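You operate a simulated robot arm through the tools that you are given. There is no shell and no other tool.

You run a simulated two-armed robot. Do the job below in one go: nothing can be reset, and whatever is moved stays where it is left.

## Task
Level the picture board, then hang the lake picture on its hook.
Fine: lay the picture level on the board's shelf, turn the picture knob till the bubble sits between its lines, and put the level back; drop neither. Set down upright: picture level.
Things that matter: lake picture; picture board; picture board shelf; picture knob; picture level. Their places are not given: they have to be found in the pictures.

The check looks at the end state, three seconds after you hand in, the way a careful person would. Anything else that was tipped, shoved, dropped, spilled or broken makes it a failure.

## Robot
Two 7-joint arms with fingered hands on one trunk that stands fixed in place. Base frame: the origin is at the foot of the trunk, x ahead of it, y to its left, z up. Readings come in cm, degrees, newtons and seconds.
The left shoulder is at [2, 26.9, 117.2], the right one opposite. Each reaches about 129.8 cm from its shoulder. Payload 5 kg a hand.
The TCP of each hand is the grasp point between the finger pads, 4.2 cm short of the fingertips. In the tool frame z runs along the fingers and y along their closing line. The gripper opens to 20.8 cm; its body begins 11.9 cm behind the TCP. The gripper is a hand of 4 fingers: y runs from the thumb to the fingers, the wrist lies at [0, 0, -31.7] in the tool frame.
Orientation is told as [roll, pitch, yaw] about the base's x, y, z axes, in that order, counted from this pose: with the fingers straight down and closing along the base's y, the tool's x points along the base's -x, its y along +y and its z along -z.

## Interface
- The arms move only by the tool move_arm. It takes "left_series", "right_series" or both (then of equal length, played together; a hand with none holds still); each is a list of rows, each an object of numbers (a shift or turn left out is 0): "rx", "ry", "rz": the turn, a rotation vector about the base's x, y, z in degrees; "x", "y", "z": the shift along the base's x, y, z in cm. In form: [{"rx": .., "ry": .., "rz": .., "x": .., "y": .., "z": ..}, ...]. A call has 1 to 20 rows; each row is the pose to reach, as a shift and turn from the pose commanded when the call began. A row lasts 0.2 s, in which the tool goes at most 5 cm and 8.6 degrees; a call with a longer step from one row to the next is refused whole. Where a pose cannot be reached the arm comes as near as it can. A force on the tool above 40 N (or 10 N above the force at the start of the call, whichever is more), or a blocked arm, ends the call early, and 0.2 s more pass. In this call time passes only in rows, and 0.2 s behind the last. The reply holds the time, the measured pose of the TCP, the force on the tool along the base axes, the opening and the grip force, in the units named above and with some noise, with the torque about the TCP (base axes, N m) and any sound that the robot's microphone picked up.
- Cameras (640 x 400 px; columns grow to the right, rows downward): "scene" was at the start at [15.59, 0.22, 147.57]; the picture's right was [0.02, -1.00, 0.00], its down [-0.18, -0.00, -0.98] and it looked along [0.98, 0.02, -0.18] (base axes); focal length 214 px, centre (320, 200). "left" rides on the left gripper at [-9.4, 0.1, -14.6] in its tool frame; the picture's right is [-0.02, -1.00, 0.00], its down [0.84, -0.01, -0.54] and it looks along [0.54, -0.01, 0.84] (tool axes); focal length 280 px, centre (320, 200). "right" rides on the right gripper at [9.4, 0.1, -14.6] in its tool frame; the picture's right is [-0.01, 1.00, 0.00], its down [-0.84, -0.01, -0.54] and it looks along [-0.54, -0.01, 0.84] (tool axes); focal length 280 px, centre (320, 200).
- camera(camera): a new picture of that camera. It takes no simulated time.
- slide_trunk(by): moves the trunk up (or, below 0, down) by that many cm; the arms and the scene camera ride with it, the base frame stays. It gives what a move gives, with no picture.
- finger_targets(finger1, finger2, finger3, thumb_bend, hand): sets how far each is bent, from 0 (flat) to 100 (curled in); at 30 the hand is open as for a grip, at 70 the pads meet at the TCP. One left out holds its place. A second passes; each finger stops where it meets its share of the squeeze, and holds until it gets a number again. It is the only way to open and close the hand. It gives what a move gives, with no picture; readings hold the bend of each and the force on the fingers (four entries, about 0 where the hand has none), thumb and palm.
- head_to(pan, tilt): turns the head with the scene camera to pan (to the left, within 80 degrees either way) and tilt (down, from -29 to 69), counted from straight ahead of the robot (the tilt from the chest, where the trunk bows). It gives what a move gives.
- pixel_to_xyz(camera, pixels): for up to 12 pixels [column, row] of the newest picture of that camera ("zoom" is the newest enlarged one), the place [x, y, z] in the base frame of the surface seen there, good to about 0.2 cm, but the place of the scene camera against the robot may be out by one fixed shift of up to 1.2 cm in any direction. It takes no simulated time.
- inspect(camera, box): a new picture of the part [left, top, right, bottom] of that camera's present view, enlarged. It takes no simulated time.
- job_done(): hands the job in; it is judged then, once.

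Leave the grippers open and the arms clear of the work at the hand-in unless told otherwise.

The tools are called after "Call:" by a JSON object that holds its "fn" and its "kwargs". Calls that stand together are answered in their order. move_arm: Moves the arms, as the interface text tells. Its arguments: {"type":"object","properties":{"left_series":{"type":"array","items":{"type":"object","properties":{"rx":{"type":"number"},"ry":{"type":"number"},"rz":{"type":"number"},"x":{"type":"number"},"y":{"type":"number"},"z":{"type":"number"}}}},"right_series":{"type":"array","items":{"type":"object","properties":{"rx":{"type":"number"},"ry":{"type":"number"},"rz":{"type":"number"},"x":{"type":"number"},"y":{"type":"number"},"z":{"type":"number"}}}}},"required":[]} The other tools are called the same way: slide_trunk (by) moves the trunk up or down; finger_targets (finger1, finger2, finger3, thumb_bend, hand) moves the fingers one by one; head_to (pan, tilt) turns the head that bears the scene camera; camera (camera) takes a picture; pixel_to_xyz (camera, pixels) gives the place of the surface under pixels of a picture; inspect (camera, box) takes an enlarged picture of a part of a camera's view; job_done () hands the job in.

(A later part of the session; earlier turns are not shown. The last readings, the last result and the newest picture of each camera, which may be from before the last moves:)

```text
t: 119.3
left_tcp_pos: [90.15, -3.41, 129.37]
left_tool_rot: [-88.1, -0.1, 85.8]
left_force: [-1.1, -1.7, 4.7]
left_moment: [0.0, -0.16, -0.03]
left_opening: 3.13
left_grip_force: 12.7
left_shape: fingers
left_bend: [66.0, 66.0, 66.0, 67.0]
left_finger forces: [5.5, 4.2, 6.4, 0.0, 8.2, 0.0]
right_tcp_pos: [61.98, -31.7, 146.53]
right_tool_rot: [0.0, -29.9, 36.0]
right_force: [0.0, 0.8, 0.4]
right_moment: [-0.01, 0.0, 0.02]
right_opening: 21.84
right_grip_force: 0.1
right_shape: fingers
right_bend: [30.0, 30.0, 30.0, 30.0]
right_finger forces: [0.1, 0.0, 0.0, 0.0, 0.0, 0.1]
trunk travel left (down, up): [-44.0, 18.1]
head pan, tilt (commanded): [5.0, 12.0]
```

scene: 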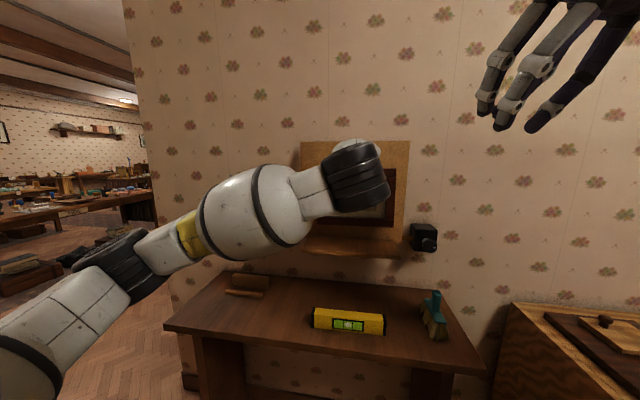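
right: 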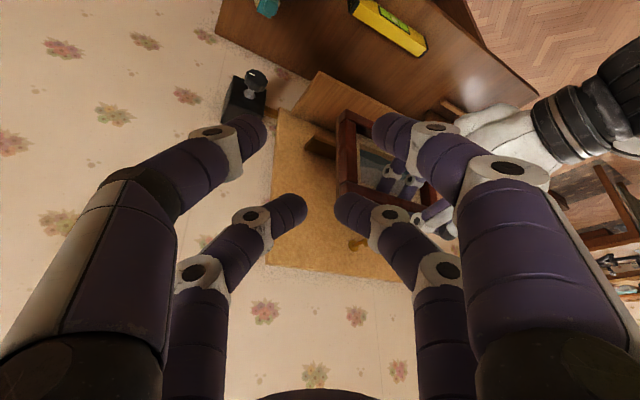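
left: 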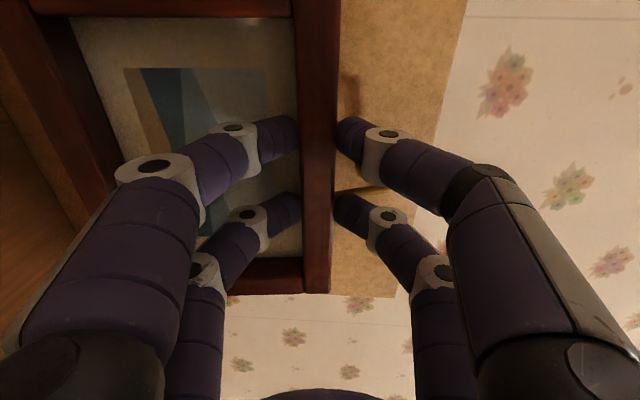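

Forces small now (x -1.1, z +4.7). Opening the fingers slightly: to 63.

Call:
{"fn": "finger_targets", "kwargs": {"hand": "left", "finger1": 63.5, "finger2": 63.5, "finger3": 63.5, "thumb_bend": 63.5}}

Call:
{"fn": "inspect", "kwargs": {"camera": "right", "box": [270, 110, 410, 265]}}

Call:
{"fn": "camera", "kwargs": {"camera": "left"}}

```text
t: 120.3
left_tcp_pos: [90.28, -3.3, 129.46]
left_tool_rot: [-88.1, -0.1, 85.8]
left_force: [-4.7, 0.5, 0.5]
left_moment: [-0.01, 0.11, 0.03]
left_opening: 4.31
left_grip_force: 2.1
left_shape: fingers
left_bend: [64.0, 64.0, 63.0, 63.0]
left_finger forces: [2.3, 1.9, 0.0, 0.0, 0.0, 0.0]
right_tcp_pos: [62.04, -31.6, 146.48]
right_tool_rot: [0.0, -30.0, 35.8]
right_force: [-0.9, 0.3, 0.7]
right_moment: [-0.01, -0.02, 0.01]
right_opening: 21.82
right_grip_force: 0.1
right_shape: fingers
right_bend: [30.0, 30.0, 30.0, 30.0]
right_finger forces: [0.0, 0.1, 0.1, 0.1, 0.0, 0.0]
trunk travel left (down, up): [-44.0, 18.1]
head pan, tilt (commanded): [5.0, 12.0]
```

```text
2.58 times, centred on (340, 188) of right
```

zoom: 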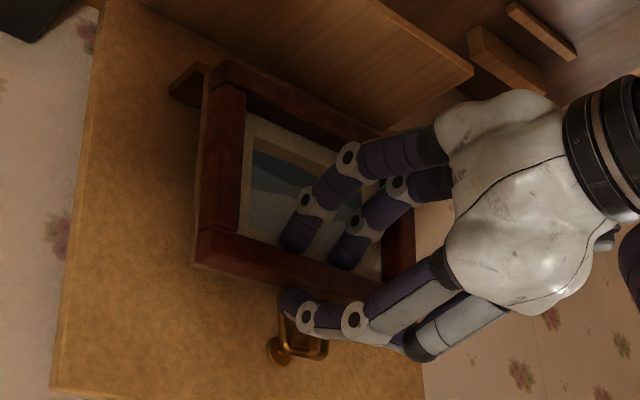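

```text
taken
```

left: 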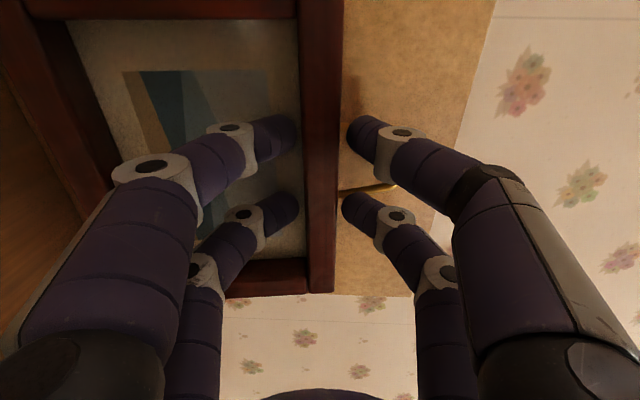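

Upper fingers are free; the lower tips lightly press the picture face (-4.7 N in x). Easing back 0.5 cm.

Call:
{"fn": "move_arm", "kwargs": {"left_series": [{"x": -0.2, "y": 0.01}, {"x": -0.5, "y": 0.04}]}}

Call:
{"fn": "inspect", "kwargs": {"camera": "right", "box": [270, 110, 410, 265]}}

```text
t: 120.9
left_tcp_pos: [89.65, -3.42, 129.39]
left_tool_rot: [-88.0, 0.0, 85.8]
left_force: [0.0, -0.1, 0.0]
left_moment: [0.0, -0.01, -0.01]
left_opening: 4.43
left_grip_force: 0.1
left_shape: fingers
left_bend: [63.0, 63.0, 63.0, 63.0]
left_finger forces: [0.1, 0.1, 0.0, 0.0, 0.0, 0.0]
right_tcp_pos: [62.03, -31.7, 146.4]
right_tool_rot: [0.1, -30.0, 35.9]
right_force: [0.4, 0.6, 0.0]
right_moment: [0.0, 0.0, 0.01]
right_opening: 21.83
right_grip_force: 0.0
right_shape: fingers
right_bend: [30.0, 30.0, 30.0, 30.0]
right_finger forces: [0.0, 0.0, 0.0, 0.0, 0.0, 0.1]
trunk travel left (down, up): [-44.0, 18.1]
head pan, tilt (commanded): [5.0, 12.0]
```

```text
2.58 times, centred on (340, 188) of right
```

zoom: 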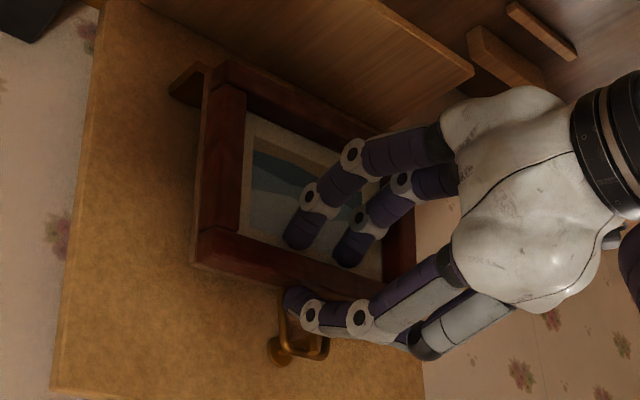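

The hand is entirely free of contact and the frame hangs still. Checking loop and hook, then opening to 58 and retreating.

Call:
{"fn": "inspect", "kwargs": {"camera": "right", "box": [318, 225, 362, 258]}}

Call:
{"fn": "finger_targets", "kwargs": {"hand": "left", "finger1": 58, "finger2": 58, "finger3": 58, "thumb_bend": 58}}

Call:
{"fn": "move_arm", "kwargs": {"left_series": [{"x": -1, "y": 0.07}, {"x": -2.5, "y": 0.18}, {"x": -4.5, "y": 0.33}]}}

Call:
{"fn": "inspect", "kwargs": {"camera": "right", "box": [270, 110, 410, 265]}}

```text
12.12 times, centred on (340, 242) of right
```

zoom: 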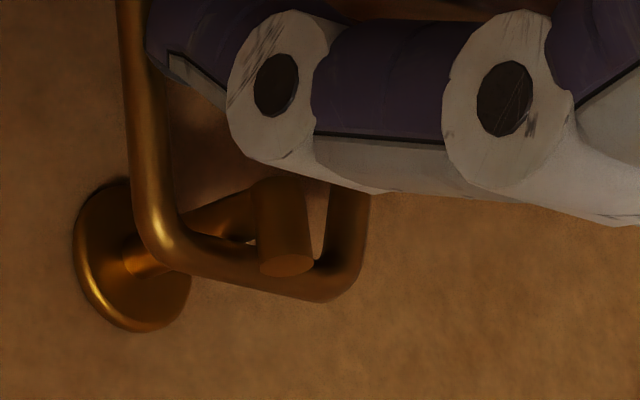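

```text
t: 121.9
left_tcp_pos: [89.73, -3.3, 129.41]
left_tool_rot: [-88.1, -0.2, 85.8]
left_force: [-2.5, 0.6, 0.8]
left_moment: [0.0, 0.1, 0.03]
left_opening: 7.51
left_grip_force: 0.7
left_shape: fingers
left_bend: [57.0, 57.0, 57.0, 57.0]
left_finger forces: [1.0, 0.7, 0.0, 0.0, 0.0, 0.0]
right_tcp_pos: [62.09, -31.69, 146.45]
right_tool_rot: [0.0, -30.0, 35.9]
right_force: [-0.4, -0.3, 0.3]
right_moment: [-0.02, 0.02, 0.03]
right_opening: 21.81
right_grip_force: 0.1
right_shape: fingers
right_bend: [30.0, 30.0, 30.0, 30.0]
right_finger forces: [0.1, 0.1, 0.1, 0.1, 0.0, 0.0]
trunk travel left (down, up): [-44.0, 18.1]
head pan, tilt (commanded): [5.0, 12.0]
```

```text
t: 122.7
left_tcp_pos: [85.19, -3.07, 129.44]
left_tool_rot: [-88.1, -0.2, 85.8]
left_force: [-1.1, 0.7, -1.0]
left_moment: [0.01, 0.04, 0.02]
left_opening: 7.52
left_grip_force: 0.1
left_shape: fingers
left_bend: [57.0, 57.0, 57.0, 57.0]
left_finger forces: [0.0, 0.0, 0.0, 0.0, 0.1, 0.0]
right_tcp_pos: [61.93, -31.79, 146.49]
right_tool_rot: [0.0, -30.0, 35.9]
right_force: [-0.4, -0.1, 0.5]
right_moment: [0.0, -0.04, 0.0]
right_opening: 21.82
right_grip_force: 0.1
right_shape: fingers
right_bend: [30.0, 30.0, 30.0, 30.0]
right_finger forces: [0.1, 0.1, 0.1, 0.0, 0.0, 0.0]
trunk travel left (down, up): [-44.0, 18.1]
head pan, tilt (commanded): [5.0, 12.0]
```

```text
2.58 times, centred on (340, 188) of right
```

zoom: 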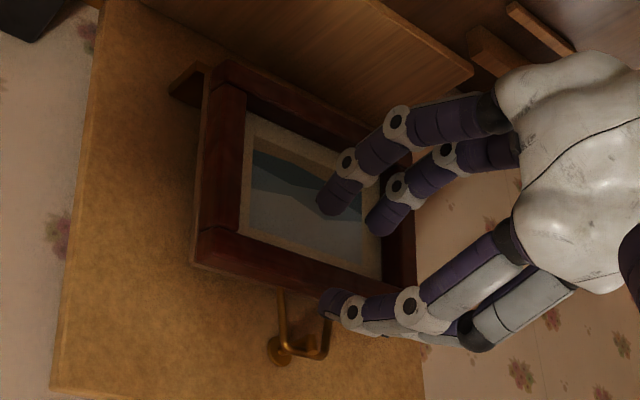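

The picture hangs by itself. Retreating the left hand further back and off to the left.

Call:
{"fn": "move_arm", "kwargs": {"left_series": [{"x": -2.5, "y": 0.18}, {"x": -5, "y": 0.4, "z": 1}, {"x": -5.5, "y": 4.5, "z": 2}, {"x": -5.5, "y": 9, "z": 3}, {"x": -5.5, "y": 13.5, "z": 4}, {"x": -5.5, "y": 18, "z": 5}, {"x": -5.5, "y": 22.5, "z": 5}, {"x": -5.5, "y": 27, "z": 5}, {"x": -5.5, "y": 31.5, "z": 5}, {"x": -5.5, "y": 36, "z": 5}, {"x": -5.5, "y": 40, "z": 5}]}}

Call:
{"fn": "camera", "kwargs": {"camera": "scene"}}

Call:
{"fn": "camera", "kwargs": {"camera": "right"}}

```text
t: 125.1
left_tcp_pos: [79.59, 37.1, 134.48]
left_tool_rot: [-87.9, -0.1, 85.6]
left_force: [-0.6, 0.1, 0.6]
left_moment: [-0.04, 0.0, -0.03]
left_opening: 7.53
left_grip_force: 0.0
left_shape: fingers
left_bend: [57.0, 57.0, 57.0, 57.0]
left_finger forces: [0.0, 0.0, 0.0, 0.0, 0.0, 0.0]
right_tcp_pos: [61.93, -31.6, 146.47]
right_tool_rot: [0.1, -30.0, 36.0]
right_force: [-0.7, 1.0, -0.3]
right_moment: [-0.14, -0.02, -0.06]
right_opening: 21.8
right_grip_force: 0.1
right_shape: fingers
right_bend: [30.0, 30.0, 30.0, 30.0]
right_finger forces: [0.0, 0.0, 0.0, 0.1, 0.0, 0.1]
trunk travel left (down, up): [-44.0, 18.1]
head pan, tilt (commanded): [5.0, 12.0]
```

```text
taken
```

scene: 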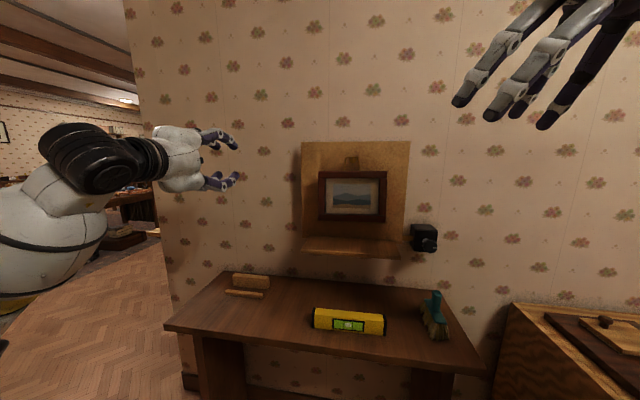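

```text
taken
```

right: 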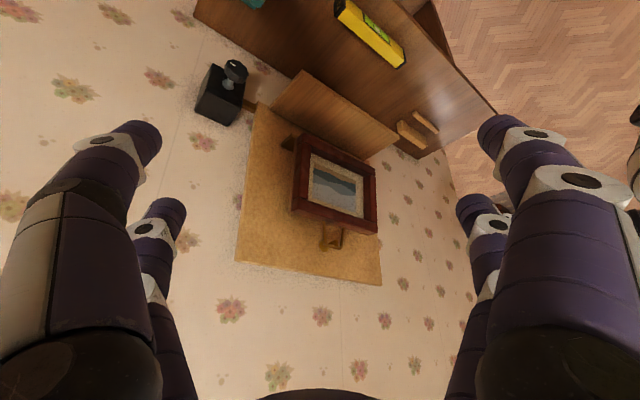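

The picture hangs on the hook. I'll zoom in from both cameras to check hook, level of frame, ledge contact, level and knob.

Call:
{"fn": "inspect", "kwargs": {"camera": "scene", "box": [290, 130, 450, 265]}}

Call:
{"fn": "inspect", "kwargs": {"camera": "right", "box": [270, 120, 400, 270]}}

Call:
{"fn": "inspect", "kwargs": {"camera": "right", "box": [310, 215, 360, 255]}}

Call:
{"fn": "inspect", "kwargs": {"camera": "scene", "box": [200, 260, 470, 380]}}

```text
2.96 times, centred on (370, 198) of scene
```

zoom: 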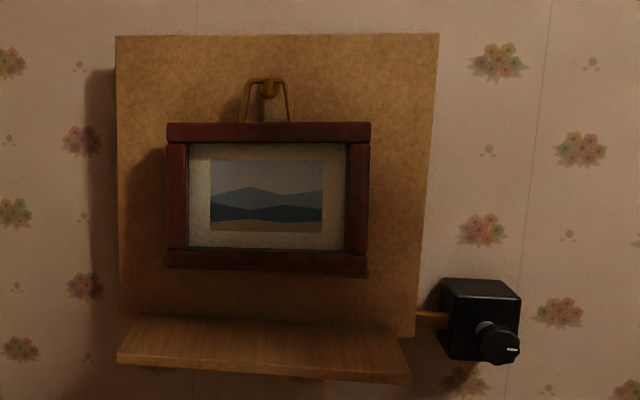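

```text
2.67 times, centred on (335, 195) of right
```

zoom: 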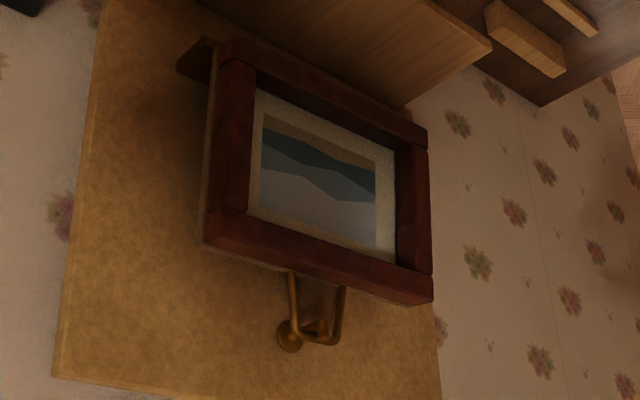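

```text
10.00 times, centred on (335, 235) of right
```

zoom: 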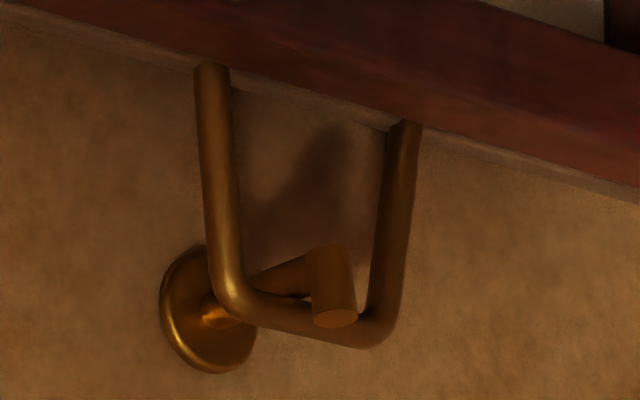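

```text
2.37 times, centred on (335, 320) of scene
```

zoom: 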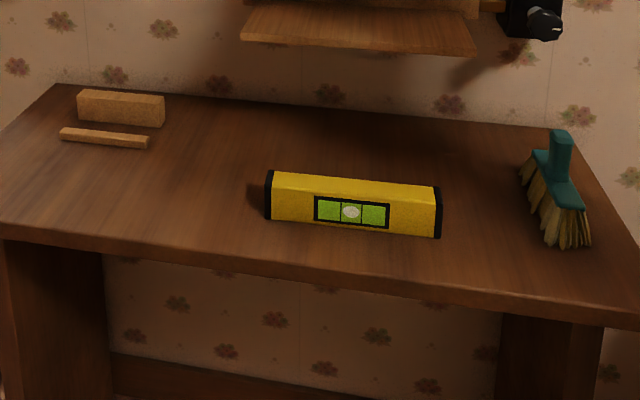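

Loop sits on the rod behind the lip. Checking frame level and settled positions numerically.

Call:
{"fn": "pixel_to_xyz", "kwargs": {"camera": "zoom", "pixels": [[275, 180], [430, 190], [352, 212], [120, 105], [105, 138]]}}

Call:
{"fn": "inspect", "kwargs": {"camera": "scene", "box": [310, 145, 400, 230]}}

Call:
{"fn": "pixel_to_xyz", "kwargs": {"camera": "zoom", "pixels": [[80, 130], [520, 130], [75, 345], [515, 350], [100, 130], [500, 130], [100, 350], [500, 352], [297, 40], [270, 40], [325, 40], [295, 60]]}}

```text
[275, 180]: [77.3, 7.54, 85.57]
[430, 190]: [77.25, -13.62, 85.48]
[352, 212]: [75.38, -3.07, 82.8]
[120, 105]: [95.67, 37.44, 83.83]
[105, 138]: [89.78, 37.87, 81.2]
```

```text
4.71 times, centred on (355, 188) of scene
```

zoom: 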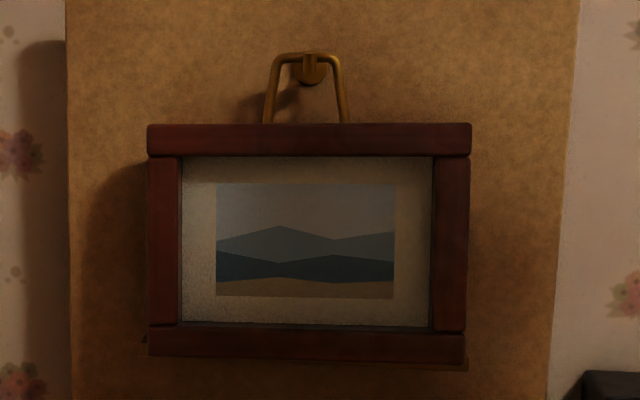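

```text
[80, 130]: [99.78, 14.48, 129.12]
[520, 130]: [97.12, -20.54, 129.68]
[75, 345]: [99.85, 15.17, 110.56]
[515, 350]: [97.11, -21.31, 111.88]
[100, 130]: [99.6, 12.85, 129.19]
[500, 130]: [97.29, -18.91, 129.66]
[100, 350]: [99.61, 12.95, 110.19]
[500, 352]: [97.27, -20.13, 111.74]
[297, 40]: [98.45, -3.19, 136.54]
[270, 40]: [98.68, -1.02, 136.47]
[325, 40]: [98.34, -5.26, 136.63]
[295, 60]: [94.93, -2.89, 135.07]
```

Querying the frame's own corners in this view.

Call:
{"fn": "pixel_to_xyz", "kwargs": {"camera": "zoom", "pixels": [[155, 128], [465, 127], [310, 127], [155, 352], [460, 360], [160, 140], [460, 140], [160, 340], [455, 350], [308, 60], [308, 68], [144, 338]]}}

```text
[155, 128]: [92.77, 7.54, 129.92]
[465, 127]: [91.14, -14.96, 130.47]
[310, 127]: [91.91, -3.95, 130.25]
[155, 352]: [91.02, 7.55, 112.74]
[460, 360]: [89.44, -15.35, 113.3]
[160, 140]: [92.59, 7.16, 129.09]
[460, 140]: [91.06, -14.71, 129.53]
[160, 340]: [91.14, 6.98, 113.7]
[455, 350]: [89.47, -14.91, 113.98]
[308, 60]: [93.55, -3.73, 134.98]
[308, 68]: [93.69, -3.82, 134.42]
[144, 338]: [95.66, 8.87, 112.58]
```

The frame reads about 0.55 cm higher on its right than its left (≈1.4°). I'll verify with the right-hand camera and look at the hook from the front.

Call:
{"fn": "inspect", "kwargs": {"camera": "scene", "box": [335, 145, 375, 180]}}

Call:
{"fn": "inspect", "kwargs": {"camera": "right", "box": [280, 125, 390, 250]}}

Call:
{"fn": "pixel_to_xyz", "kwargs": {"camera": "zoom", "pixels": [[75, 315], [430, 390], [95, 50], [415, 190], [85, 300], [420, 375], [85, 65], [120, 60], [410, 205], [60, 320]]}}

```text
11.43 times, centred on (355, 162) of scene
```

zoom: 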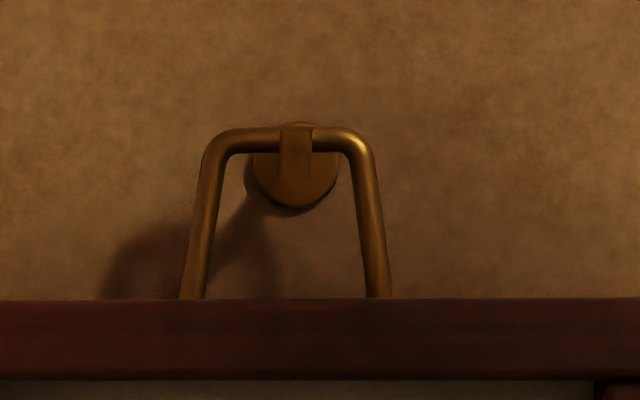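

```text
3.20 times, centred on (335, 188) of right
```

zoom: 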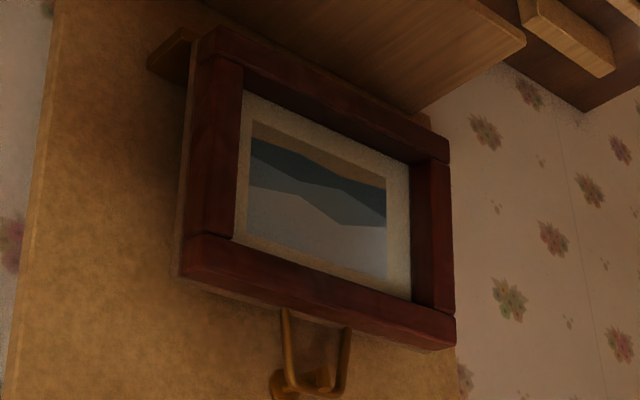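

```text
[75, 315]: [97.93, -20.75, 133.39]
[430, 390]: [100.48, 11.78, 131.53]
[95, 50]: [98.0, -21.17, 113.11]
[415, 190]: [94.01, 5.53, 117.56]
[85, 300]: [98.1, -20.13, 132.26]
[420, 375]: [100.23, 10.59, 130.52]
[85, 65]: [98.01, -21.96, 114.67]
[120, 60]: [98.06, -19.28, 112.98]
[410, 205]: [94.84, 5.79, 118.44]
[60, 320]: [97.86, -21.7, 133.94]
```

From the front, the hook is ~0.3 cm off the loop's centre, which explains the slight tilt. Confirming with proper frame points in the right camera.

Call:
{"fn": "pixel_to_xyz", "kwargs": {"camera": "zoom", "pixels": [[198, 265], [446, 340], [205, 45], [440, 148], [200, 245], [445, 325], [215, 55], [430, 145], [290, 380], [318, 390], [325, 375], [285, 385]]}}

```text
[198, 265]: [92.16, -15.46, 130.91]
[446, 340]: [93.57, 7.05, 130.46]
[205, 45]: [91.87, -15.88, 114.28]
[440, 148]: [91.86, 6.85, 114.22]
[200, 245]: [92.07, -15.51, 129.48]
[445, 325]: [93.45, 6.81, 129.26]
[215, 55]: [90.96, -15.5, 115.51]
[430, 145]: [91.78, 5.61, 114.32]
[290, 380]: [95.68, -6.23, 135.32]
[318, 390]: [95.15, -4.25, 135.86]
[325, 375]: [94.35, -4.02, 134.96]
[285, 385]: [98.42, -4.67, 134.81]
```

Tilt confirmed (~1.2°). I'll correct it: regrip the top rail as before, unload it by a few millimetres, shift right 0.3 cm so the hook is mid-loop, and set it down again. First bring the left hand back in front of the frame (not touching).

Call:
{"fn": "move_arm", "kwargs": {"left_series": [{"y": -4}, {"y": -8.5}, {"y": -13}, {"y": -17.5}, {"y": -22, "z": -1}, {"y": -26.5, "z": -2}, {"y": -31, "z": -3}, {"y": -35.5, "z": -4}, {"y": -39.6, "z": -5, "ry": 1}, {"x": 2.5, "y": -39.8, "z": -5, "ry": 2}, {"x": 5.5, "y": -40, "z": -5, "ry": 2}]}}

Call:
{"fn": "camera", "kwargs": {"camera": "left"}}

Call:
{"fn": "inspect", "kwargs": {"camera": "right", "box": [270, 110, 410, 265]}}

```text
t: 127.5
left_tcp_pos: [85.25, -3.22, 129.32]
left_tool_rot: [-86.1, 0.0, 85.6]
left_force: [0.3, -1.0, 0.2]
left_moment: [0.0, -0.01, 0.1]
left_opening: 7.54
left_grip_force: 0.1
left_shape: fingers
left_bend: [57.0, 57.0, 57.0, 57.0]
left_finger forces: [0.0, 0.1, 0.0, 0.0, 0.0, 0.1]
right_tcp_pos: [62.06, -31.94, 146.48]
right_tool_rot: [0.0, -30.0, 35.8]
right_force: [0.5, -0.9, 0.4]
right_moment: [0.1, -0.01, 0.02]
right_opening: 21.81
right_grip_force: 0.1
right_shape: fingers
right_bend: [30.0, 30.0, 30.0, 30.0]
right_finger forces: [0.0, 0.0, 0.0, 0.1, 0.0, 0.1]
trunk travel left (down, up): [-44.0, 18.1]
head pan, tilt (commanded): [5.0, 12.0]
```

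```text
taken
```

left: 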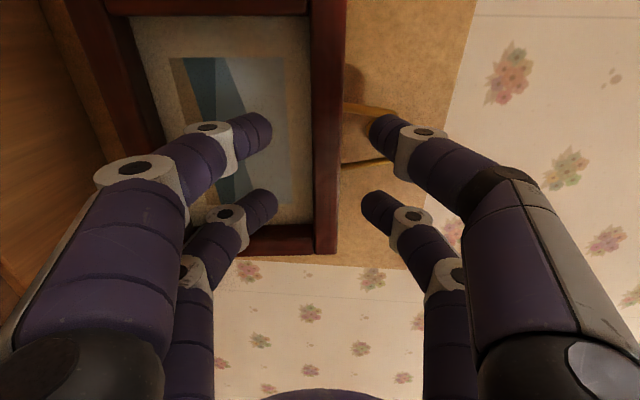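

```text
2.58 times, centred on (340, 188) of right
```

zoom: 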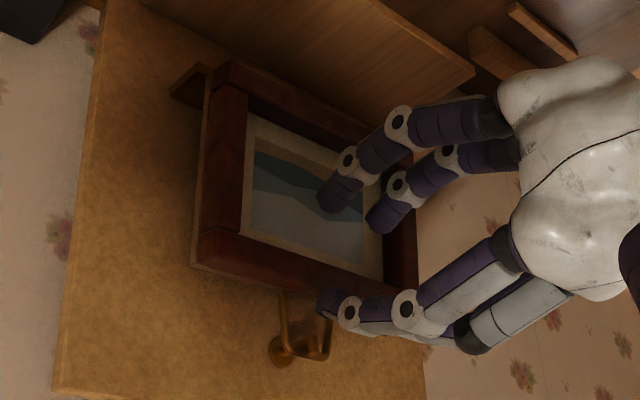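

Measuring the rail in the left view to line up.

Call:
{"fn": "pixel_to_xyz", "kwargs": {"camera": "left", "pixels": [[328, 100], [315, 100], [342, 100], [327, 230], [316, 230], [335, 230], [328, 30], [280, 60], [258, 128], [382, 128], [345, 162], [375, 150]]}}

```text
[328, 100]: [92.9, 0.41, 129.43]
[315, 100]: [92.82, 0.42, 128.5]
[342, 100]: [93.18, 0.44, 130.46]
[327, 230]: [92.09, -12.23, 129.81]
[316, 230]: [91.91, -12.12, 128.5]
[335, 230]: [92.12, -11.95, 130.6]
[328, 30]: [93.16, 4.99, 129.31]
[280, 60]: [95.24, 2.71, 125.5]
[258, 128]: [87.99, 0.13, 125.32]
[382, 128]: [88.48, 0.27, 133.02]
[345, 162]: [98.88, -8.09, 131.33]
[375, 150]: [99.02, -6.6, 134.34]
```

Rail centre z≈129.5, front x≈92.6. Raising 0.3 and advancing 5.2 cm, then closing.

Call:
{"fn": "move_arm", "kwargs": {"left_series": [{"x": 1.5, "y": -0.1, "z": 0.3}, {"x": 3, "y": -0.22, "z": 0.3}, {"x": 4.4, "y": -0.32, "z": 0.3}, {"x": 5.2, "y": -0.38, "z": 0.3}]}}

Call:
{"fn": "camera", "kwargs": {"camera": "left"}}

```text
t: 128.5
left_tcp_pos: [90.51, -3.43, 129.63]
left_tool_rot: [-86.0, 0.1, 85.6]
left_force: [-4.6, 0.5, -0.2]
left_moment: [0.04, 0.25, 0.13]
left_opening: 7.55
left_grip_force: 2.8
left_shape: fingers
left_bend: [57.0, 57.0, 57.0, 57.0]
left_finger forces: [3.7, 1.9, 0.0, 0.1, 0.0, 0.0]
right_tcp_pos: [62.02, -31.65, 146.54]
right_tool_rot: [0.0, -30.0, 35.9]
right_force: [0.4, 0.3, 0.0]
right_moment: [0.04, 0.03, -0.02]
right_opening: 21.82
right_grip_force: 0.1
right_shape: fingers
right_bend: [30.0, 30.0, 30.0, 30.0]
right_finger forces: [0.0, 0.0, 0.0, 0.0, 0.0, 0.0]
trunk travel left (down, up): [-44.0, 18.1]
head pan, tilt (commanded): [5.0, 12.0]
```

```text
taken
```

left: 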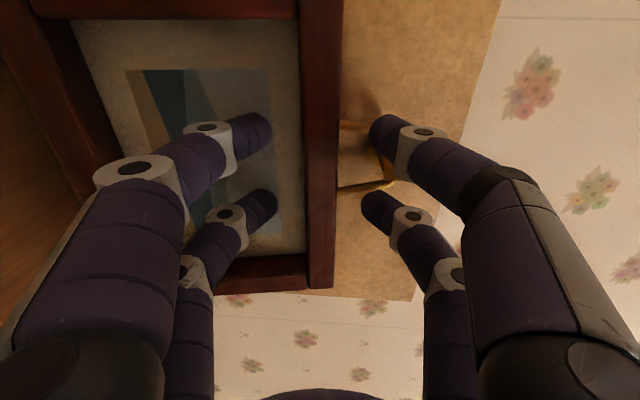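

Lower fingertips touch the picture face (4.6 N). Backing off 0.5 cm, then closing to 63.

Call:
{"fn": "move_arm", "kwargs": {"left_series": [{"x": -0.25, "y": 0.02}, {"x": -0.5, "y": 0.04}]}}

Call:
{"fn": "finger_targets", "kwargs": {"hand": "left", "finger1": 63, "finger2": 63, "finger3": 63, "thumb_bend": 63}}

Call:
{"fn": "camera", "kwargs": {"camera": "left"}}

Call:
{"fn": "inspect", "kwargs": {"camera": "right", "box": [270, 110, 410, 265]}}

```text
t: 129.1
left_tcp_pos: [90.05, -3.51, 129.58]
left_tool_rot: [-86.1, 0.2, 85.7]
left_force: [-0.1, -0.9, -0.2]
left_moment: [0.03, 0.01, 0.01]
left_opening: 7.57
left_grip_force: 0.1
left_shape: fingers
left_bend: [57.0, 57.0, 57.0, 57.0]
left_finger forces: [0.0, 0.0, 0.0, 0.0, 0.0, 0.0]
right_tcp_pos: [62.0, -31.68, 146.5]
right_tool_rot: [0.2, -29.9, 35.9]
right_force: [0.9, 0.1, -0.5]
right_moment: [-0.02, 0.0, -0.01]
right_opening: 21.82
right_grip_force: 0.1
right_shape: fingers
right_bend: [30.0, 30.0, 30.0, 30.0]
right_finger forces: [0.0, 0.0, 0.1, 0.0, 0.1, 0.1]
trunk travel left (down, up): [-44.0, 18.1]
head pan, tilt (commanded): [5.0, 12.0]
```

```text
t: 130.1
left_tcp_pos: [89.97, -3.35, 129.57]
left_tool_rot: [-86.1, 0.1, 85.8]
left_force: [1.0, 0.2, -0.3]
left_moment: [0.0, -0.03, 0.0]
left_opening: 4.56
left_grip_force: 0.1
left_shape: fingers
left_bend: [63.0, 63.0, 63.0, 63.0]
left_finger forces: [0.1, 0.0, 0.0, 0.0, 0.0, 0.0]
right_tcp_pos: [61.95, -31.69, 146.42]
right_tool_rot: [0.1, -29.9, 35.9]
right_force: [-0.4, -0.3, -0.3]
right_moment: [-0.01, -0.03, -0.01]
right_opening: 21.82
right_grip_force: 0.0
right_shape: fingers
right_bend: [30.0, 30.0, 30.0, 30.0]
right_finger forces: [0.0, 0.0, 0.1, 0.1, 0.0, 0.0]
trunk travel left (down, up): [-44.0, 18.1]
head pan, tilt (commanded): [5.0, 12.0]
```

```text
taken
```

left: 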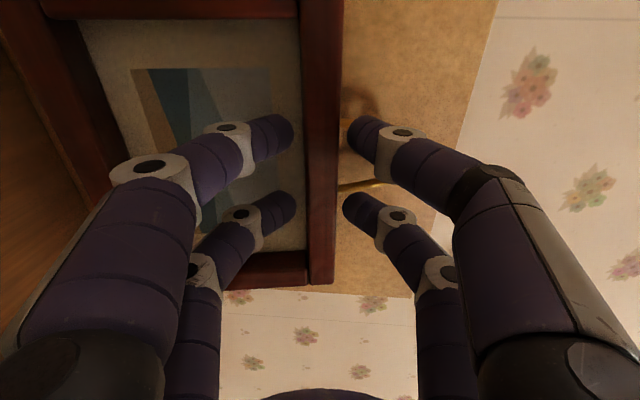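

```text
2.58 times, centred on (340, 188) of right
```

zoom: 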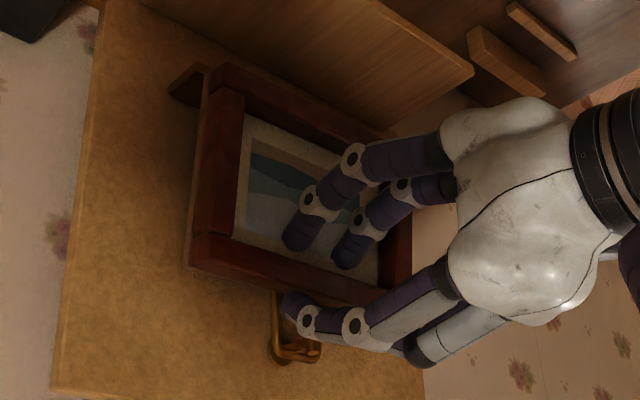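

The push may have slid the loop a bit along the rod. Checking the hook closely.

Call:
{"fn": "inspect", "kwargs": {"camera": "right", "box": [310, 222, 360, 258]}}

Call:
{"fn": "pixel_to_xyz", "kwargs": {"camera": "zoom", "pixels": [[180, 270], [230, 300], [280, 320], [330, 320], [170, 200], [290, 230], [320, 240], [350, 270], [240, 280], [120, 260], [200, 295], [300, 330]]}}

```text
11.11 times, centred on (335, 240) of right
```

zoom: 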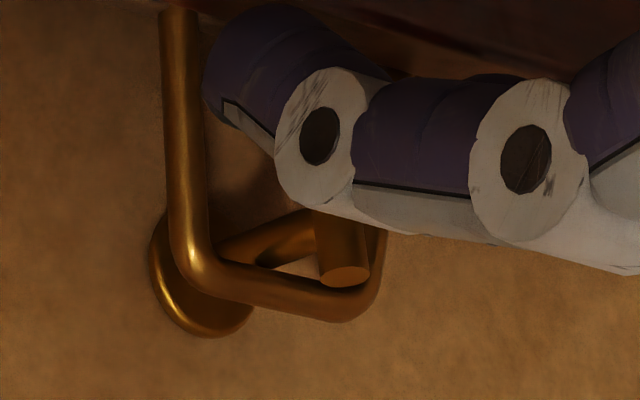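

```text
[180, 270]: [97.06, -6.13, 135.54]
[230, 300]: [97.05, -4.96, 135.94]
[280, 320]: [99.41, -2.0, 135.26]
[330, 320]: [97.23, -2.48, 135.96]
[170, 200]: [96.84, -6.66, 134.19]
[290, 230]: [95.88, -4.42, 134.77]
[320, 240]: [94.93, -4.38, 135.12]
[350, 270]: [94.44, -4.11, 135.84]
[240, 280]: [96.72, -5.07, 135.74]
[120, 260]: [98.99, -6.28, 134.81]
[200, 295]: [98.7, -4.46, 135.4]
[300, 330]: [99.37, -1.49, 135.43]
```

The loop slid to x≈97 on the rod (still hooked). I'll measure the rail again, then grip, lift slightly and set it forward near the lip and centred.

Call:
{"fn": "pixel_to_xyz", "kwargs": {"camera": "left", "pixels": [[322, 80], [308, 80], [337, 80], [322, 250], [311, 250], [332, 250], [270, 128], [372, 128], [285, 200], [352, 200], [260, 60], [345, 186]]}}

```text
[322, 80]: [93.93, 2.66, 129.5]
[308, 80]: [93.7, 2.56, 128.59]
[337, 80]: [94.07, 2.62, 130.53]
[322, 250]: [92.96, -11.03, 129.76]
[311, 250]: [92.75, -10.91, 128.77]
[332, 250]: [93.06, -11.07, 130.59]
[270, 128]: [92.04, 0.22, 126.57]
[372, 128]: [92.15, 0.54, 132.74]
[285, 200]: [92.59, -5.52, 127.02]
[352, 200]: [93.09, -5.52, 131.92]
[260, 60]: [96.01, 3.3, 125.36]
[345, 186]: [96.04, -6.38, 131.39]
```

The rail now reads 129.56 (left) vs 129.68 (right): sliding let it self-level to about 0.5°. I'll open, withdraw straight back and re-measure before deciding on anything more.

Call:
{"fn": "move_arm", "kwargs": {"left_series": [{"x": -1.2, "y": 0.09}, {"x": -3, "y": 0.22}, {"x": -5.5, "y": 0.4}, {"x": -9, "y": 0.6}, {"x": -10, "y": 4.5, "z": 1}, {"x": -10, "y": 9, "z": 2}, {"x": -10, "y": 13.5, "z": 3}, {"x": -10, "y": 18, "z": 4}, {"x": -10, "y": 22.5, "z": 5}, {"x": -10, "y": 27, "z": 5}, {"x": -10, "y": 31.5, "z": 5}, {"x": -10, "y": 36, "z": 5}, {"x": -10, "y": 40, "z": 5}]}}

Call:
{"fn": "inspect", "kwargs": {"camera": "scene", "box": [310, 145, 400, 230]}}

Call:
{"fn": "pixel_to_xyz", "kwargs": {"camera": "zoom", "pixels": [[160, 135], [460, 135], [165, 140], [455, 140], [165, 250], [452, 250], [165, 340], [455, 345], [310, 127], [310, 340], [308, 62], [180, 127]]}}

```text
t: 132.9
left_tcp_pos: [79.9, 36.76, 134.74]
left_tool_rot: [-86.1, 0.2, 85.8]
left_force: [-0.6, 0.6, -0.4]
left_moment: [-0.02, 0.01, -0.04]
left_opening: 4.57
left_grip_force: 0.1
left_shape: fingers
left_bend: [63.0, 63.0, 63.0, 63.0]
left_finger forces: [0.1, 0.0, 0.1, 0.0, 0.0, 0.0]
right_tcp_pos: [61.99, -31.59, 146.47]
right_tool_rot: [0.0, -29.9, 36.0]
right_force: [-1.2, 1.9, -0.2]
right_moment: [-0.2, -0.01, -0.06]
right_opening: 21.83
right_grip_force: 0.1
right_shape: fingers
right_bend: [30.0, 30.0, 30.0, 30.0]
right_finger forces: [0.0, 0.0, 0.0, 0.0, 0.0, 0.0]
trunk travel left (down, up): [-44.0, 18.1]
head pan, tilt (commanded): [5.0, 12.0]
```

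```text
4.71 times, centred on (355, 188) of scene
```

zoom: 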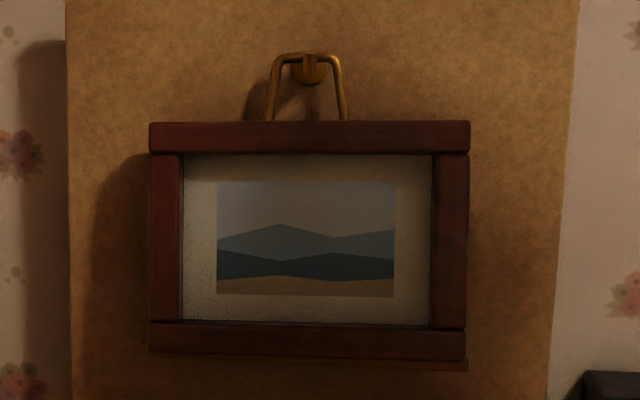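

```text
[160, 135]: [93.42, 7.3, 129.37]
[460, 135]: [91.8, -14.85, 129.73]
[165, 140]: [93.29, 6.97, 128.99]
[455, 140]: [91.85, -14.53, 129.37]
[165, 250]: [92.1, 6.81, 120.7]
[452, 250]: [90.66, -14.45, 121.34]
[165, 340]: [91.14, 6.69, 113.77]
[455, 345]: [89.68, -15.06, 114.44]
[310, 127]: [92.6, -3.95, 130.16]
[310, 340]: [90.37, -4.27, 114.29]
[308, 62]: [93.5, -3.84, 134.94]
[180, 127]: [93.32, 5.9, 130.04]
```

Measuring shelf and ledge heights left/right in the same camera as a reference for true level.

Call:
{"fn": "inspect", "kwargs": {"camera": "scene", "box": [295, 200, 415, 265]}}

Call:
{"fn": "pixel_to_xyz", "kwargs": {"camera": "zoom", "pixels": [[70, 230], [540, 250], [70, 250], [540, 270], [120, 235], [480, 245], [300, 240], [150, 205], [500, 215], [95, 125], [522, 155], [300, 260]]}}

```text
5.33 times, centred on (355, 232) of scene
```

zoom: 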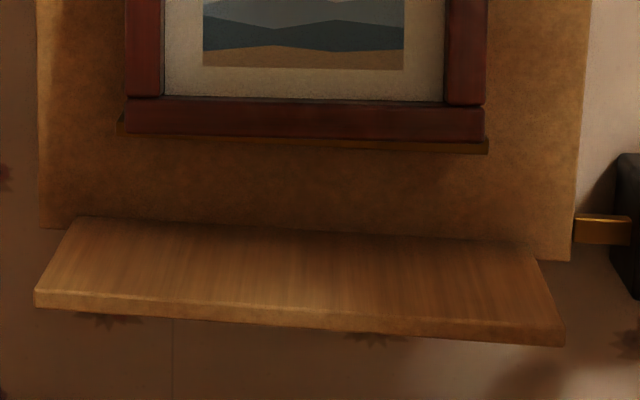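

```text
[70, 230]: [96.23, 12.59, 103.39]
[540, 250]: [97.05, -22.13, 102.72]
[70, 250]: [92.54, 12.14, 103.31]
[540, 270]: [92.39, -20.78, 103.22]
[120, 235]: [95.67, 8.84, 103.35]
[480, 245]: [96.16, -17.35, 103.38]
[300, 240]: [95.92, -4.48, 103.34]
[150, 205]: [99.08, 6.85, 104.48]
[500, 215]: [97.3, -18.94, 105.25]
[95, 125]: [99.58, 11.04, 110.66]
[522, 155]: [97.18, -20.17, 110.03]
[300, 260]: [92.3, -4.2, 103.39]
```

The shelf reads level (103.35/103.38), so the picture really leans ~1.2° sideways, held by friction at the ledge. A tiny leftward push low on its right edge (~0.4 cm) will straighten it. First bring the right hand back to pointing forward, fingers narrowed.

Call:
{"fn": "finger_targets", "kwargs": {"hand": "right", "finger1": 66, "finger2": 66, "finger3": 66, "thumb_bend": 66}}

Call:
{"fn": "move_arm", "kwargs": {"right_series": [{"rz": -8, "y": -1.5}, {"rz": -16, "y": -3}, {"rz": -24, "y": -4.5}, {"rz": -32, "y": -6}, {"rz": -40, "y": -8}]}}

Call:
{"fn": "move_arm", "kwargs": {"right_series": [{"x": 2.3, "z": -1, "rx": -0.55, "ry": -7.48}, {"x": 4.6, "z": -2, "rx": -1.1, "ry": -14.95}, {"x": 6.9, "z": -3, "rx": -1.65, "ry": -22.4}, {"x": 9.2, "z": -4, "rx": -2.2, "ry": -29.9}, {"x": 11.5, "z": -5, "rx": -2.75, "ry": -37.4}, {"x": 13.8, "z": -6, "rx": -3.3, "ry": -44.9}, {"x": 16.1, "z": -7, "rx": -3.85, "ry": -52.3}, {"x": 18.4, "z": -8, "rx": -4.4, "ry": -59.8}]}}

Call:
{"fn": "camera", "kwargs": {"camera": "scene"}}

```text
t: 133.9
left_tcp_pos: [79.83, 36.54, 134.62]
left_tool_rot: [-86.1, 0.1, 85.7]
left_force: [-0.1, -0.1, 0.0]
left_moment: [0.05, -0.02, 0.0]
left_opening: 4.55
left_grip_force: 0.0
left_shape: fingers
left_bend: [63.0, 63.0, 63.0, 63.0]
left_finger forces: [0.1, 0.0, 0.1, 0.0, 0.1, 0.0]
right_tcp_pos: [62.03, -31.7, 146.38]
right_tool_rot: [0.2, -30.0, 35.8]
right_force: [0.5, 0.2, 0.0]
right_moment: [0.03, -0.01, 0.01]
right_opening: 3.05
right_grip_force: 0.0
right_shape: fingers
right_bend: [66.0, 66.0, 66.0, 66.0]
right_finger forces: [0.1, 0.1, 0.0, 0.1, 0.1, 0.0]
trunk travel left (down, up): [-44.0, 18.1]
head pan, tilt (commanded): [5.0, 12.0]
```

```text
t: 135.1
left_tcp_pos: [79.91, 36.63, 134.57]
left_tool_rot: [-86.0, 0.1, 85.7]
left_force: [-0.2, -0.4, 0.1]
left_moment: [-0.01, 0.04, -0.01]
left_opening: 4.56
left_grip_force: 0.0
left_shape: fingers
left_bend: [63.0, 63.0, 63.0, 63.0]
left_finger forces: [0.1, 0.0, 0.1, 0.0, 0.1, 0.2]
right_tcp_pos: [61.89, -39.8, 146.51]
right_tool_rot: [0.2, -30.1, -4.2]
right_force: [-0.8, -0.1, -1.0]
right_moment: [0.01, 0.0, 0.0]
right_opening: 3.04
right_grip_force: 0.1
right_shape: fingers
right_bend: [66.0, 66.0, 66.0, 66.0]
right_finger forces: [0.1, 0.0, 0.0, 0.1, 0.1, 0.0]
trunk travel left (down, up): [-44.0, 18.1]
head pan, tilt (commanded): [5.0, 12.0]
```

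```text
t: 136.9
left_tcp_pos: [80.02, 36.5, 134.53]
left_tool_rot: [-86.0, 0.0, 85.7]
left_force: [1.3, -0.8, -0.7]
left_moment: [0.01, -0.13, 0.05]
left_opening: 4.57
left_grip_force: 0.1
left_shape: fingers
left_bend: [63.0, 63.0, 63.0, 63.0]
left_finger forces: [0.0, 0.0, 0.1, 0.0, 0.1, 0.1]
right_tcp_pos: [80.47, -39.8, 138.4]
right_tool_rot: [-134.0, -89.9, 130.0]
right_force: [-0.3, -1.1, 0.8]
right_moment: [-0.02, 0.1, 0.09]
right_opening: 3.02
right_grip_force: 0.1
right_shape: fingers
right_bend: [66.0, 66.0, 66.0, 66.0]
right_finger forces: [0.0, 0.1, 0.0, 0.0, 0.1, 0.1]
trunk travel left (down, up): [-44.0, 18.1]
head pan, tilt (commanded): [5.0, 12.0]
```

```text
taken
```

scene: 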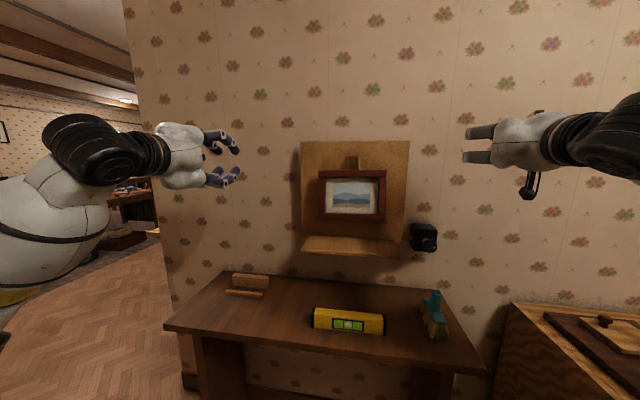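

Lowering the trunk 10 cm to give the right arm room, then bringing the right hand to about (80, -24, 120).

Call:
{"fn": "slide_trunk", "kwargs": {"by": -10}}

Call:
{"fn": "move_arm", "kwargs": {"right_series": [{"y": 4, "z": -2}, {"y": 8, "z": -4}, {"y": 12, "z": -6.5}, {"y": 15.5, "z": -8.4}]}}

Call:
{"fn": "camera", "kwargs": {"camera": "right"}}

Call:
{"fn": "camera", "kwargs": {"camera": "scene"}}

```text
t: 138.2
left_tcp_pos: [79.75, 36.67, 124.79]
left_tool_rot: [-86.2, 0.1, 85.9]
left_force: [-0.2, 0.4, 0.5]
left_moment: [0.02, 0.05, 0.0]
left_opening: 4.54
left_grip_force: 0.1
left_shape: fingers
left_bend: [63.0, 63.0, 63.0, 63.0]
left_finger forces: [0.0, 0.0, 0.0, 0.0, 0.0, 0.1]
right_tcp_pos: [80.43, -39.7, 128.54]
right_tool_rot: [-131.0, -89.9, 127.0]
right_force: [-0.6, -0.8, -0.1]
right_moment: [0.01, 0.04, 0.03]
right_opening: 3.04
right_grip_force: 0.0
right_shape: fingers
right_bend: [66.0, 66.0, 66.0, 66.0]
right_finger forces: [0.0, 0.0, 0.0, 0.0, 0.0, 0.0]
trunk travel left (down, up): [-34.0, 28.1]
head pan, tilt (commanded): [5.0, 12.0]
```

```text
t: 139.2
left_tcp_pos: [80.01, 36.74, 124.66]
left_tool_rot: [-86.0, 0.1, 85.7]
left_force: [1.6, 1.0, -1.5]
left_moment: [-0.03, -0.02, -0.09]
left_opening: 4.55
left_grip_force: 0.1
left_shape: fingers
left_bend: [63.0, 63.0, 63.0, 63.0]
left_finger forces: [0.0, 0.0, 0.1, 0.0, 0.0, 0.0]
right_tcp_pos: [80.46, -24.17, 120.19]
right_tool_rot: [-96.2, -89.9, 92.1]
right_force: [-0.6, 1.3, -0.2]
right_moment: [0.01, -0.06, -0.1]
right_opening: 3.01
right_grip_force: 0.0
right_shape: fingers
right_bend: [66.0, 66.0, 66.0, 66.0]
right_finger forces: [0.1, 0.0, 0.0, 0.1, 0.1, 0.0]
trunk travel left (down, up): [-34.0, 28.1]
head pan, tilt (commanded): [5.0, 12.0]
```

```text
taken
```

right: 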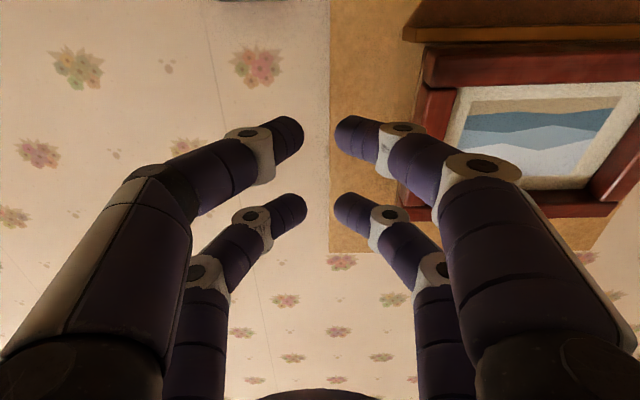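

```text
taken
```

scene: 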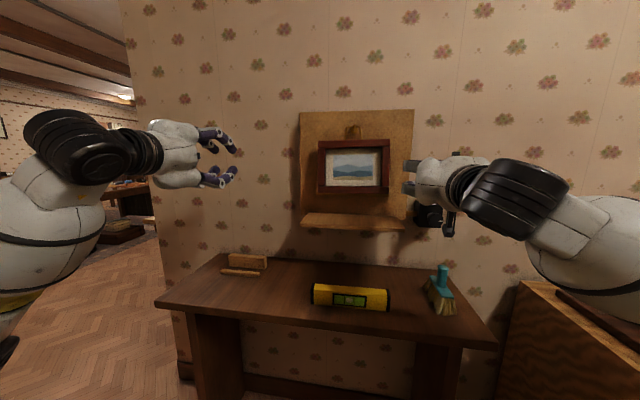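

The frame's right edge shows at (420,110)-(405,200). Measuring it relative to finger1's tip.

Call:
{"fn": "pixel_to_xyz", "kwargs": {"camera": "right", "pixels": [[420, 105], [415, 125], [432, 105], [440, 95], [408, 190], [425, 65], [345, 130], [360, 128], [345, 205], [436, 64], [404, 28], [400, 200]]}}

Call:
{"fn": "inspect", "kwargs": {"camera": "right", "box": [320, 0, 560, 230]}}

```text
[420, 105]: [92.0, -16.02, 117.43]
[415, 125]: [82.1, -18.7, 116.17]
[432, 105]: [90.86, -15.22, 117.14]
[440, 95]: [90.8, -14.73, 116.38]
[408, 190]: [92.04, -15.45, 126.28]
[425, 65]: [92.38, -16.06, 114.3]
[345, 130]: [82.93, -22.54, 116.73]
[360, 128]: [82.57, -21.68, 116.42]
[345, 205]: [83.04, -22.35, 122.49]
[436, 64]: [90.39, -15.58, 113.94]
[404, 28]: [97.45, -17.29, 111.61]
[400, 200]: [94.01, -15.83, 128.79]
```

```text
1.74 times, centred on (440, 115) of right
```

zoom: 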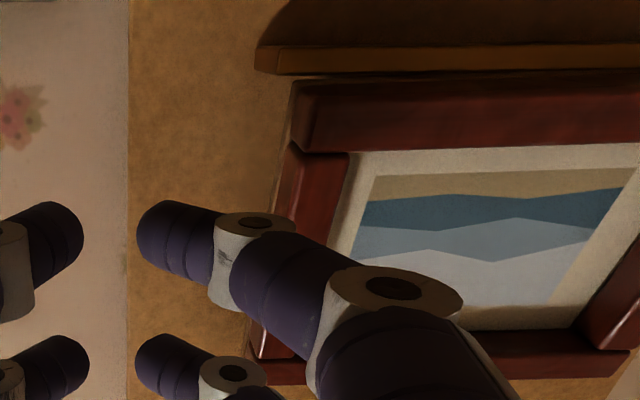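

Frame's right face is at y≈-16.0; finger1's knuckle leads at TCP+5.5 in y. Advancing 9.5 cm beside the frame with 2 cm clearance.

Call:
{"fn": "move_arm", "kwargs": {"right_series": [{"x": 3, "y": 0.2}, {"x": 6, "y": 0.4}, {"x": 8, "y": 0.6}, {"x": 9.5, "y": 0.7}]}}

Call:
{"fn": "camera", "kwargs": {"camera": "right"}}

Call:
{"fn": "inspect", "kwargs": {"camera": "scene", "box": [300, 110, 450, 235]}}

```text
t: 140.2
left_tcp_pos: [79.79, 36.66, 124.65]
left_tool_rot: [-86.1, 0.1, 85.8]
left_force: [0.1, -0.9, -0.4]
left_moment: [-0.01, -0.02, -0.04]
left_opening: 4.54
left_grip_force: 0.1
left_shape: fingers
left_bend: [63.0, 63.0, 63.0, 63.0]
left_finger forces: [0.0, 0.0, 0.1, 0.0, 0.0, 0.1]
right_tcp_pos: [90.01, -23.53, 119.95]
right_tool_rot: [-72.6, -89.9, 68.6]
right_force: [0.9, 0.1, 0.9]
right_moment: [0.0, -0.05, -0.02]
right_opening: 3.0
right_grip_force: 0.0
right_shape: fingers
right_bend: [66.0, 66.0, 66.0, 66.0]
right_finger forces: [0.0, 0.0, 0.1, 0.0, 0.0, 0.0]
trunk travel left (down, up): [-34.0, 28.1]
head pan, tilt (commanded): [5.0, 12.0]
```

```text
taken
```

right: 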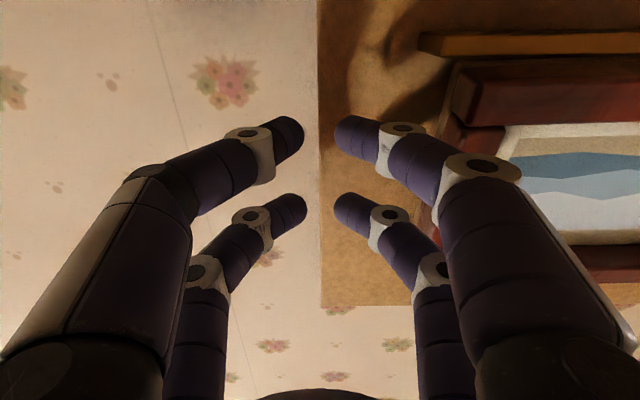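

```text
3.20 times, centred on (375, 172) of scene
```

zoom: 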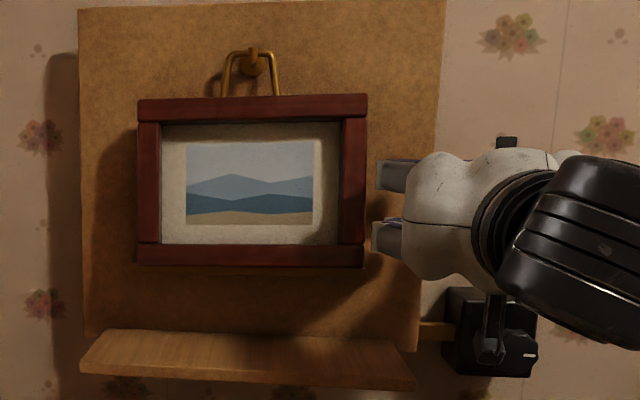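

Fingers are beside the frame's right edge. Taking a close baseline picture of the frame, then pushing left in small steps.

Call:
{"fn": "inspect", "kwargs": {"camera": "scene", "box": [312, 120, 398, 200]}}

Call:
{"fn": "move_arm", "kwargs": {"right_series": [{"y": 0.8}, {"y": 1.6}, {"y": 1.9}]}}

Call:
{"fn": "inspect", "kwargs": {"camera": "scene", "box": [312, 120, 398, 200]}}

```text
5.00 times, centred on (355, 160) of scene
```

zoom: 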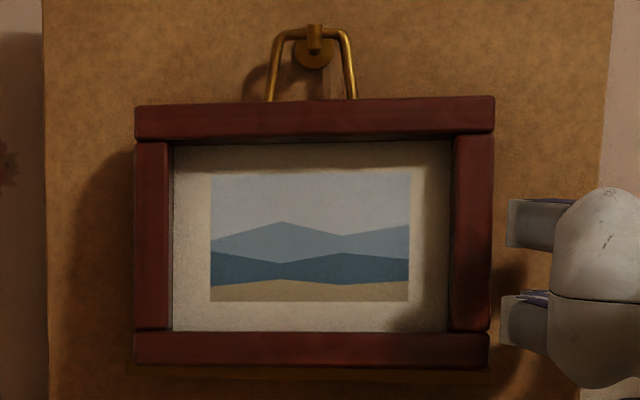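

```text
t: 141.0
left_tcp_pos: [79.99, 36.71, 124.82]
left_tool_rot: [-86.1, 0.1, 85.9]
left_force: [0.4, 0.6, 0.3]
left_moment: [0.0, 0.0, 0.02]
left_opening: 4.52
left_grip_force: 0.0
left_shape: fingers
left_bend: [63.0, 63.0, 63.0, 63.0]
left_finger forces: [0.0, 0.0, 0.0, 0.0, 0.0, 0.1]
right_tcp_pos: [89.91, -21.57, 120.02]
right_tool_rot: [-72.2, -89.8, 68.0]
right_force: [0.7, -0.7, 0.3]
right_moment: [0.01, 0.01, -0.01]
right_opening: 2.98
right_grip_force: 0.2
right_shape: fingers
right_bend: [66.0, 66.0, 66.0, 66.0]
right_finger forces: [0.3, 0.0, 0.0, 0.0, 0.1, 0.0]
trunk travel left (down, up): [-34.0, 28.1]
head pan, tilt (commanded): [5.0, 12.0]
```

```text
5.00 times, centred on (355, 160) of scene
```

zoom: 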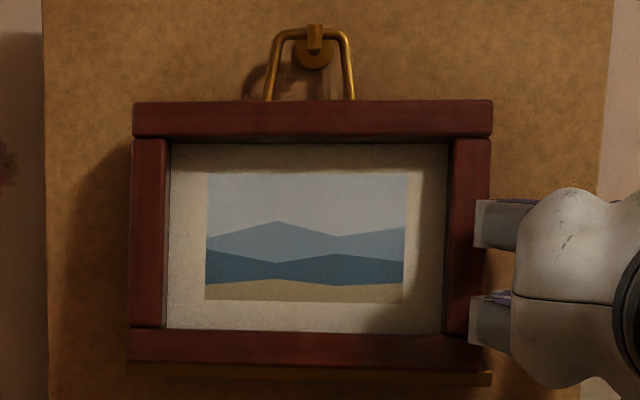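

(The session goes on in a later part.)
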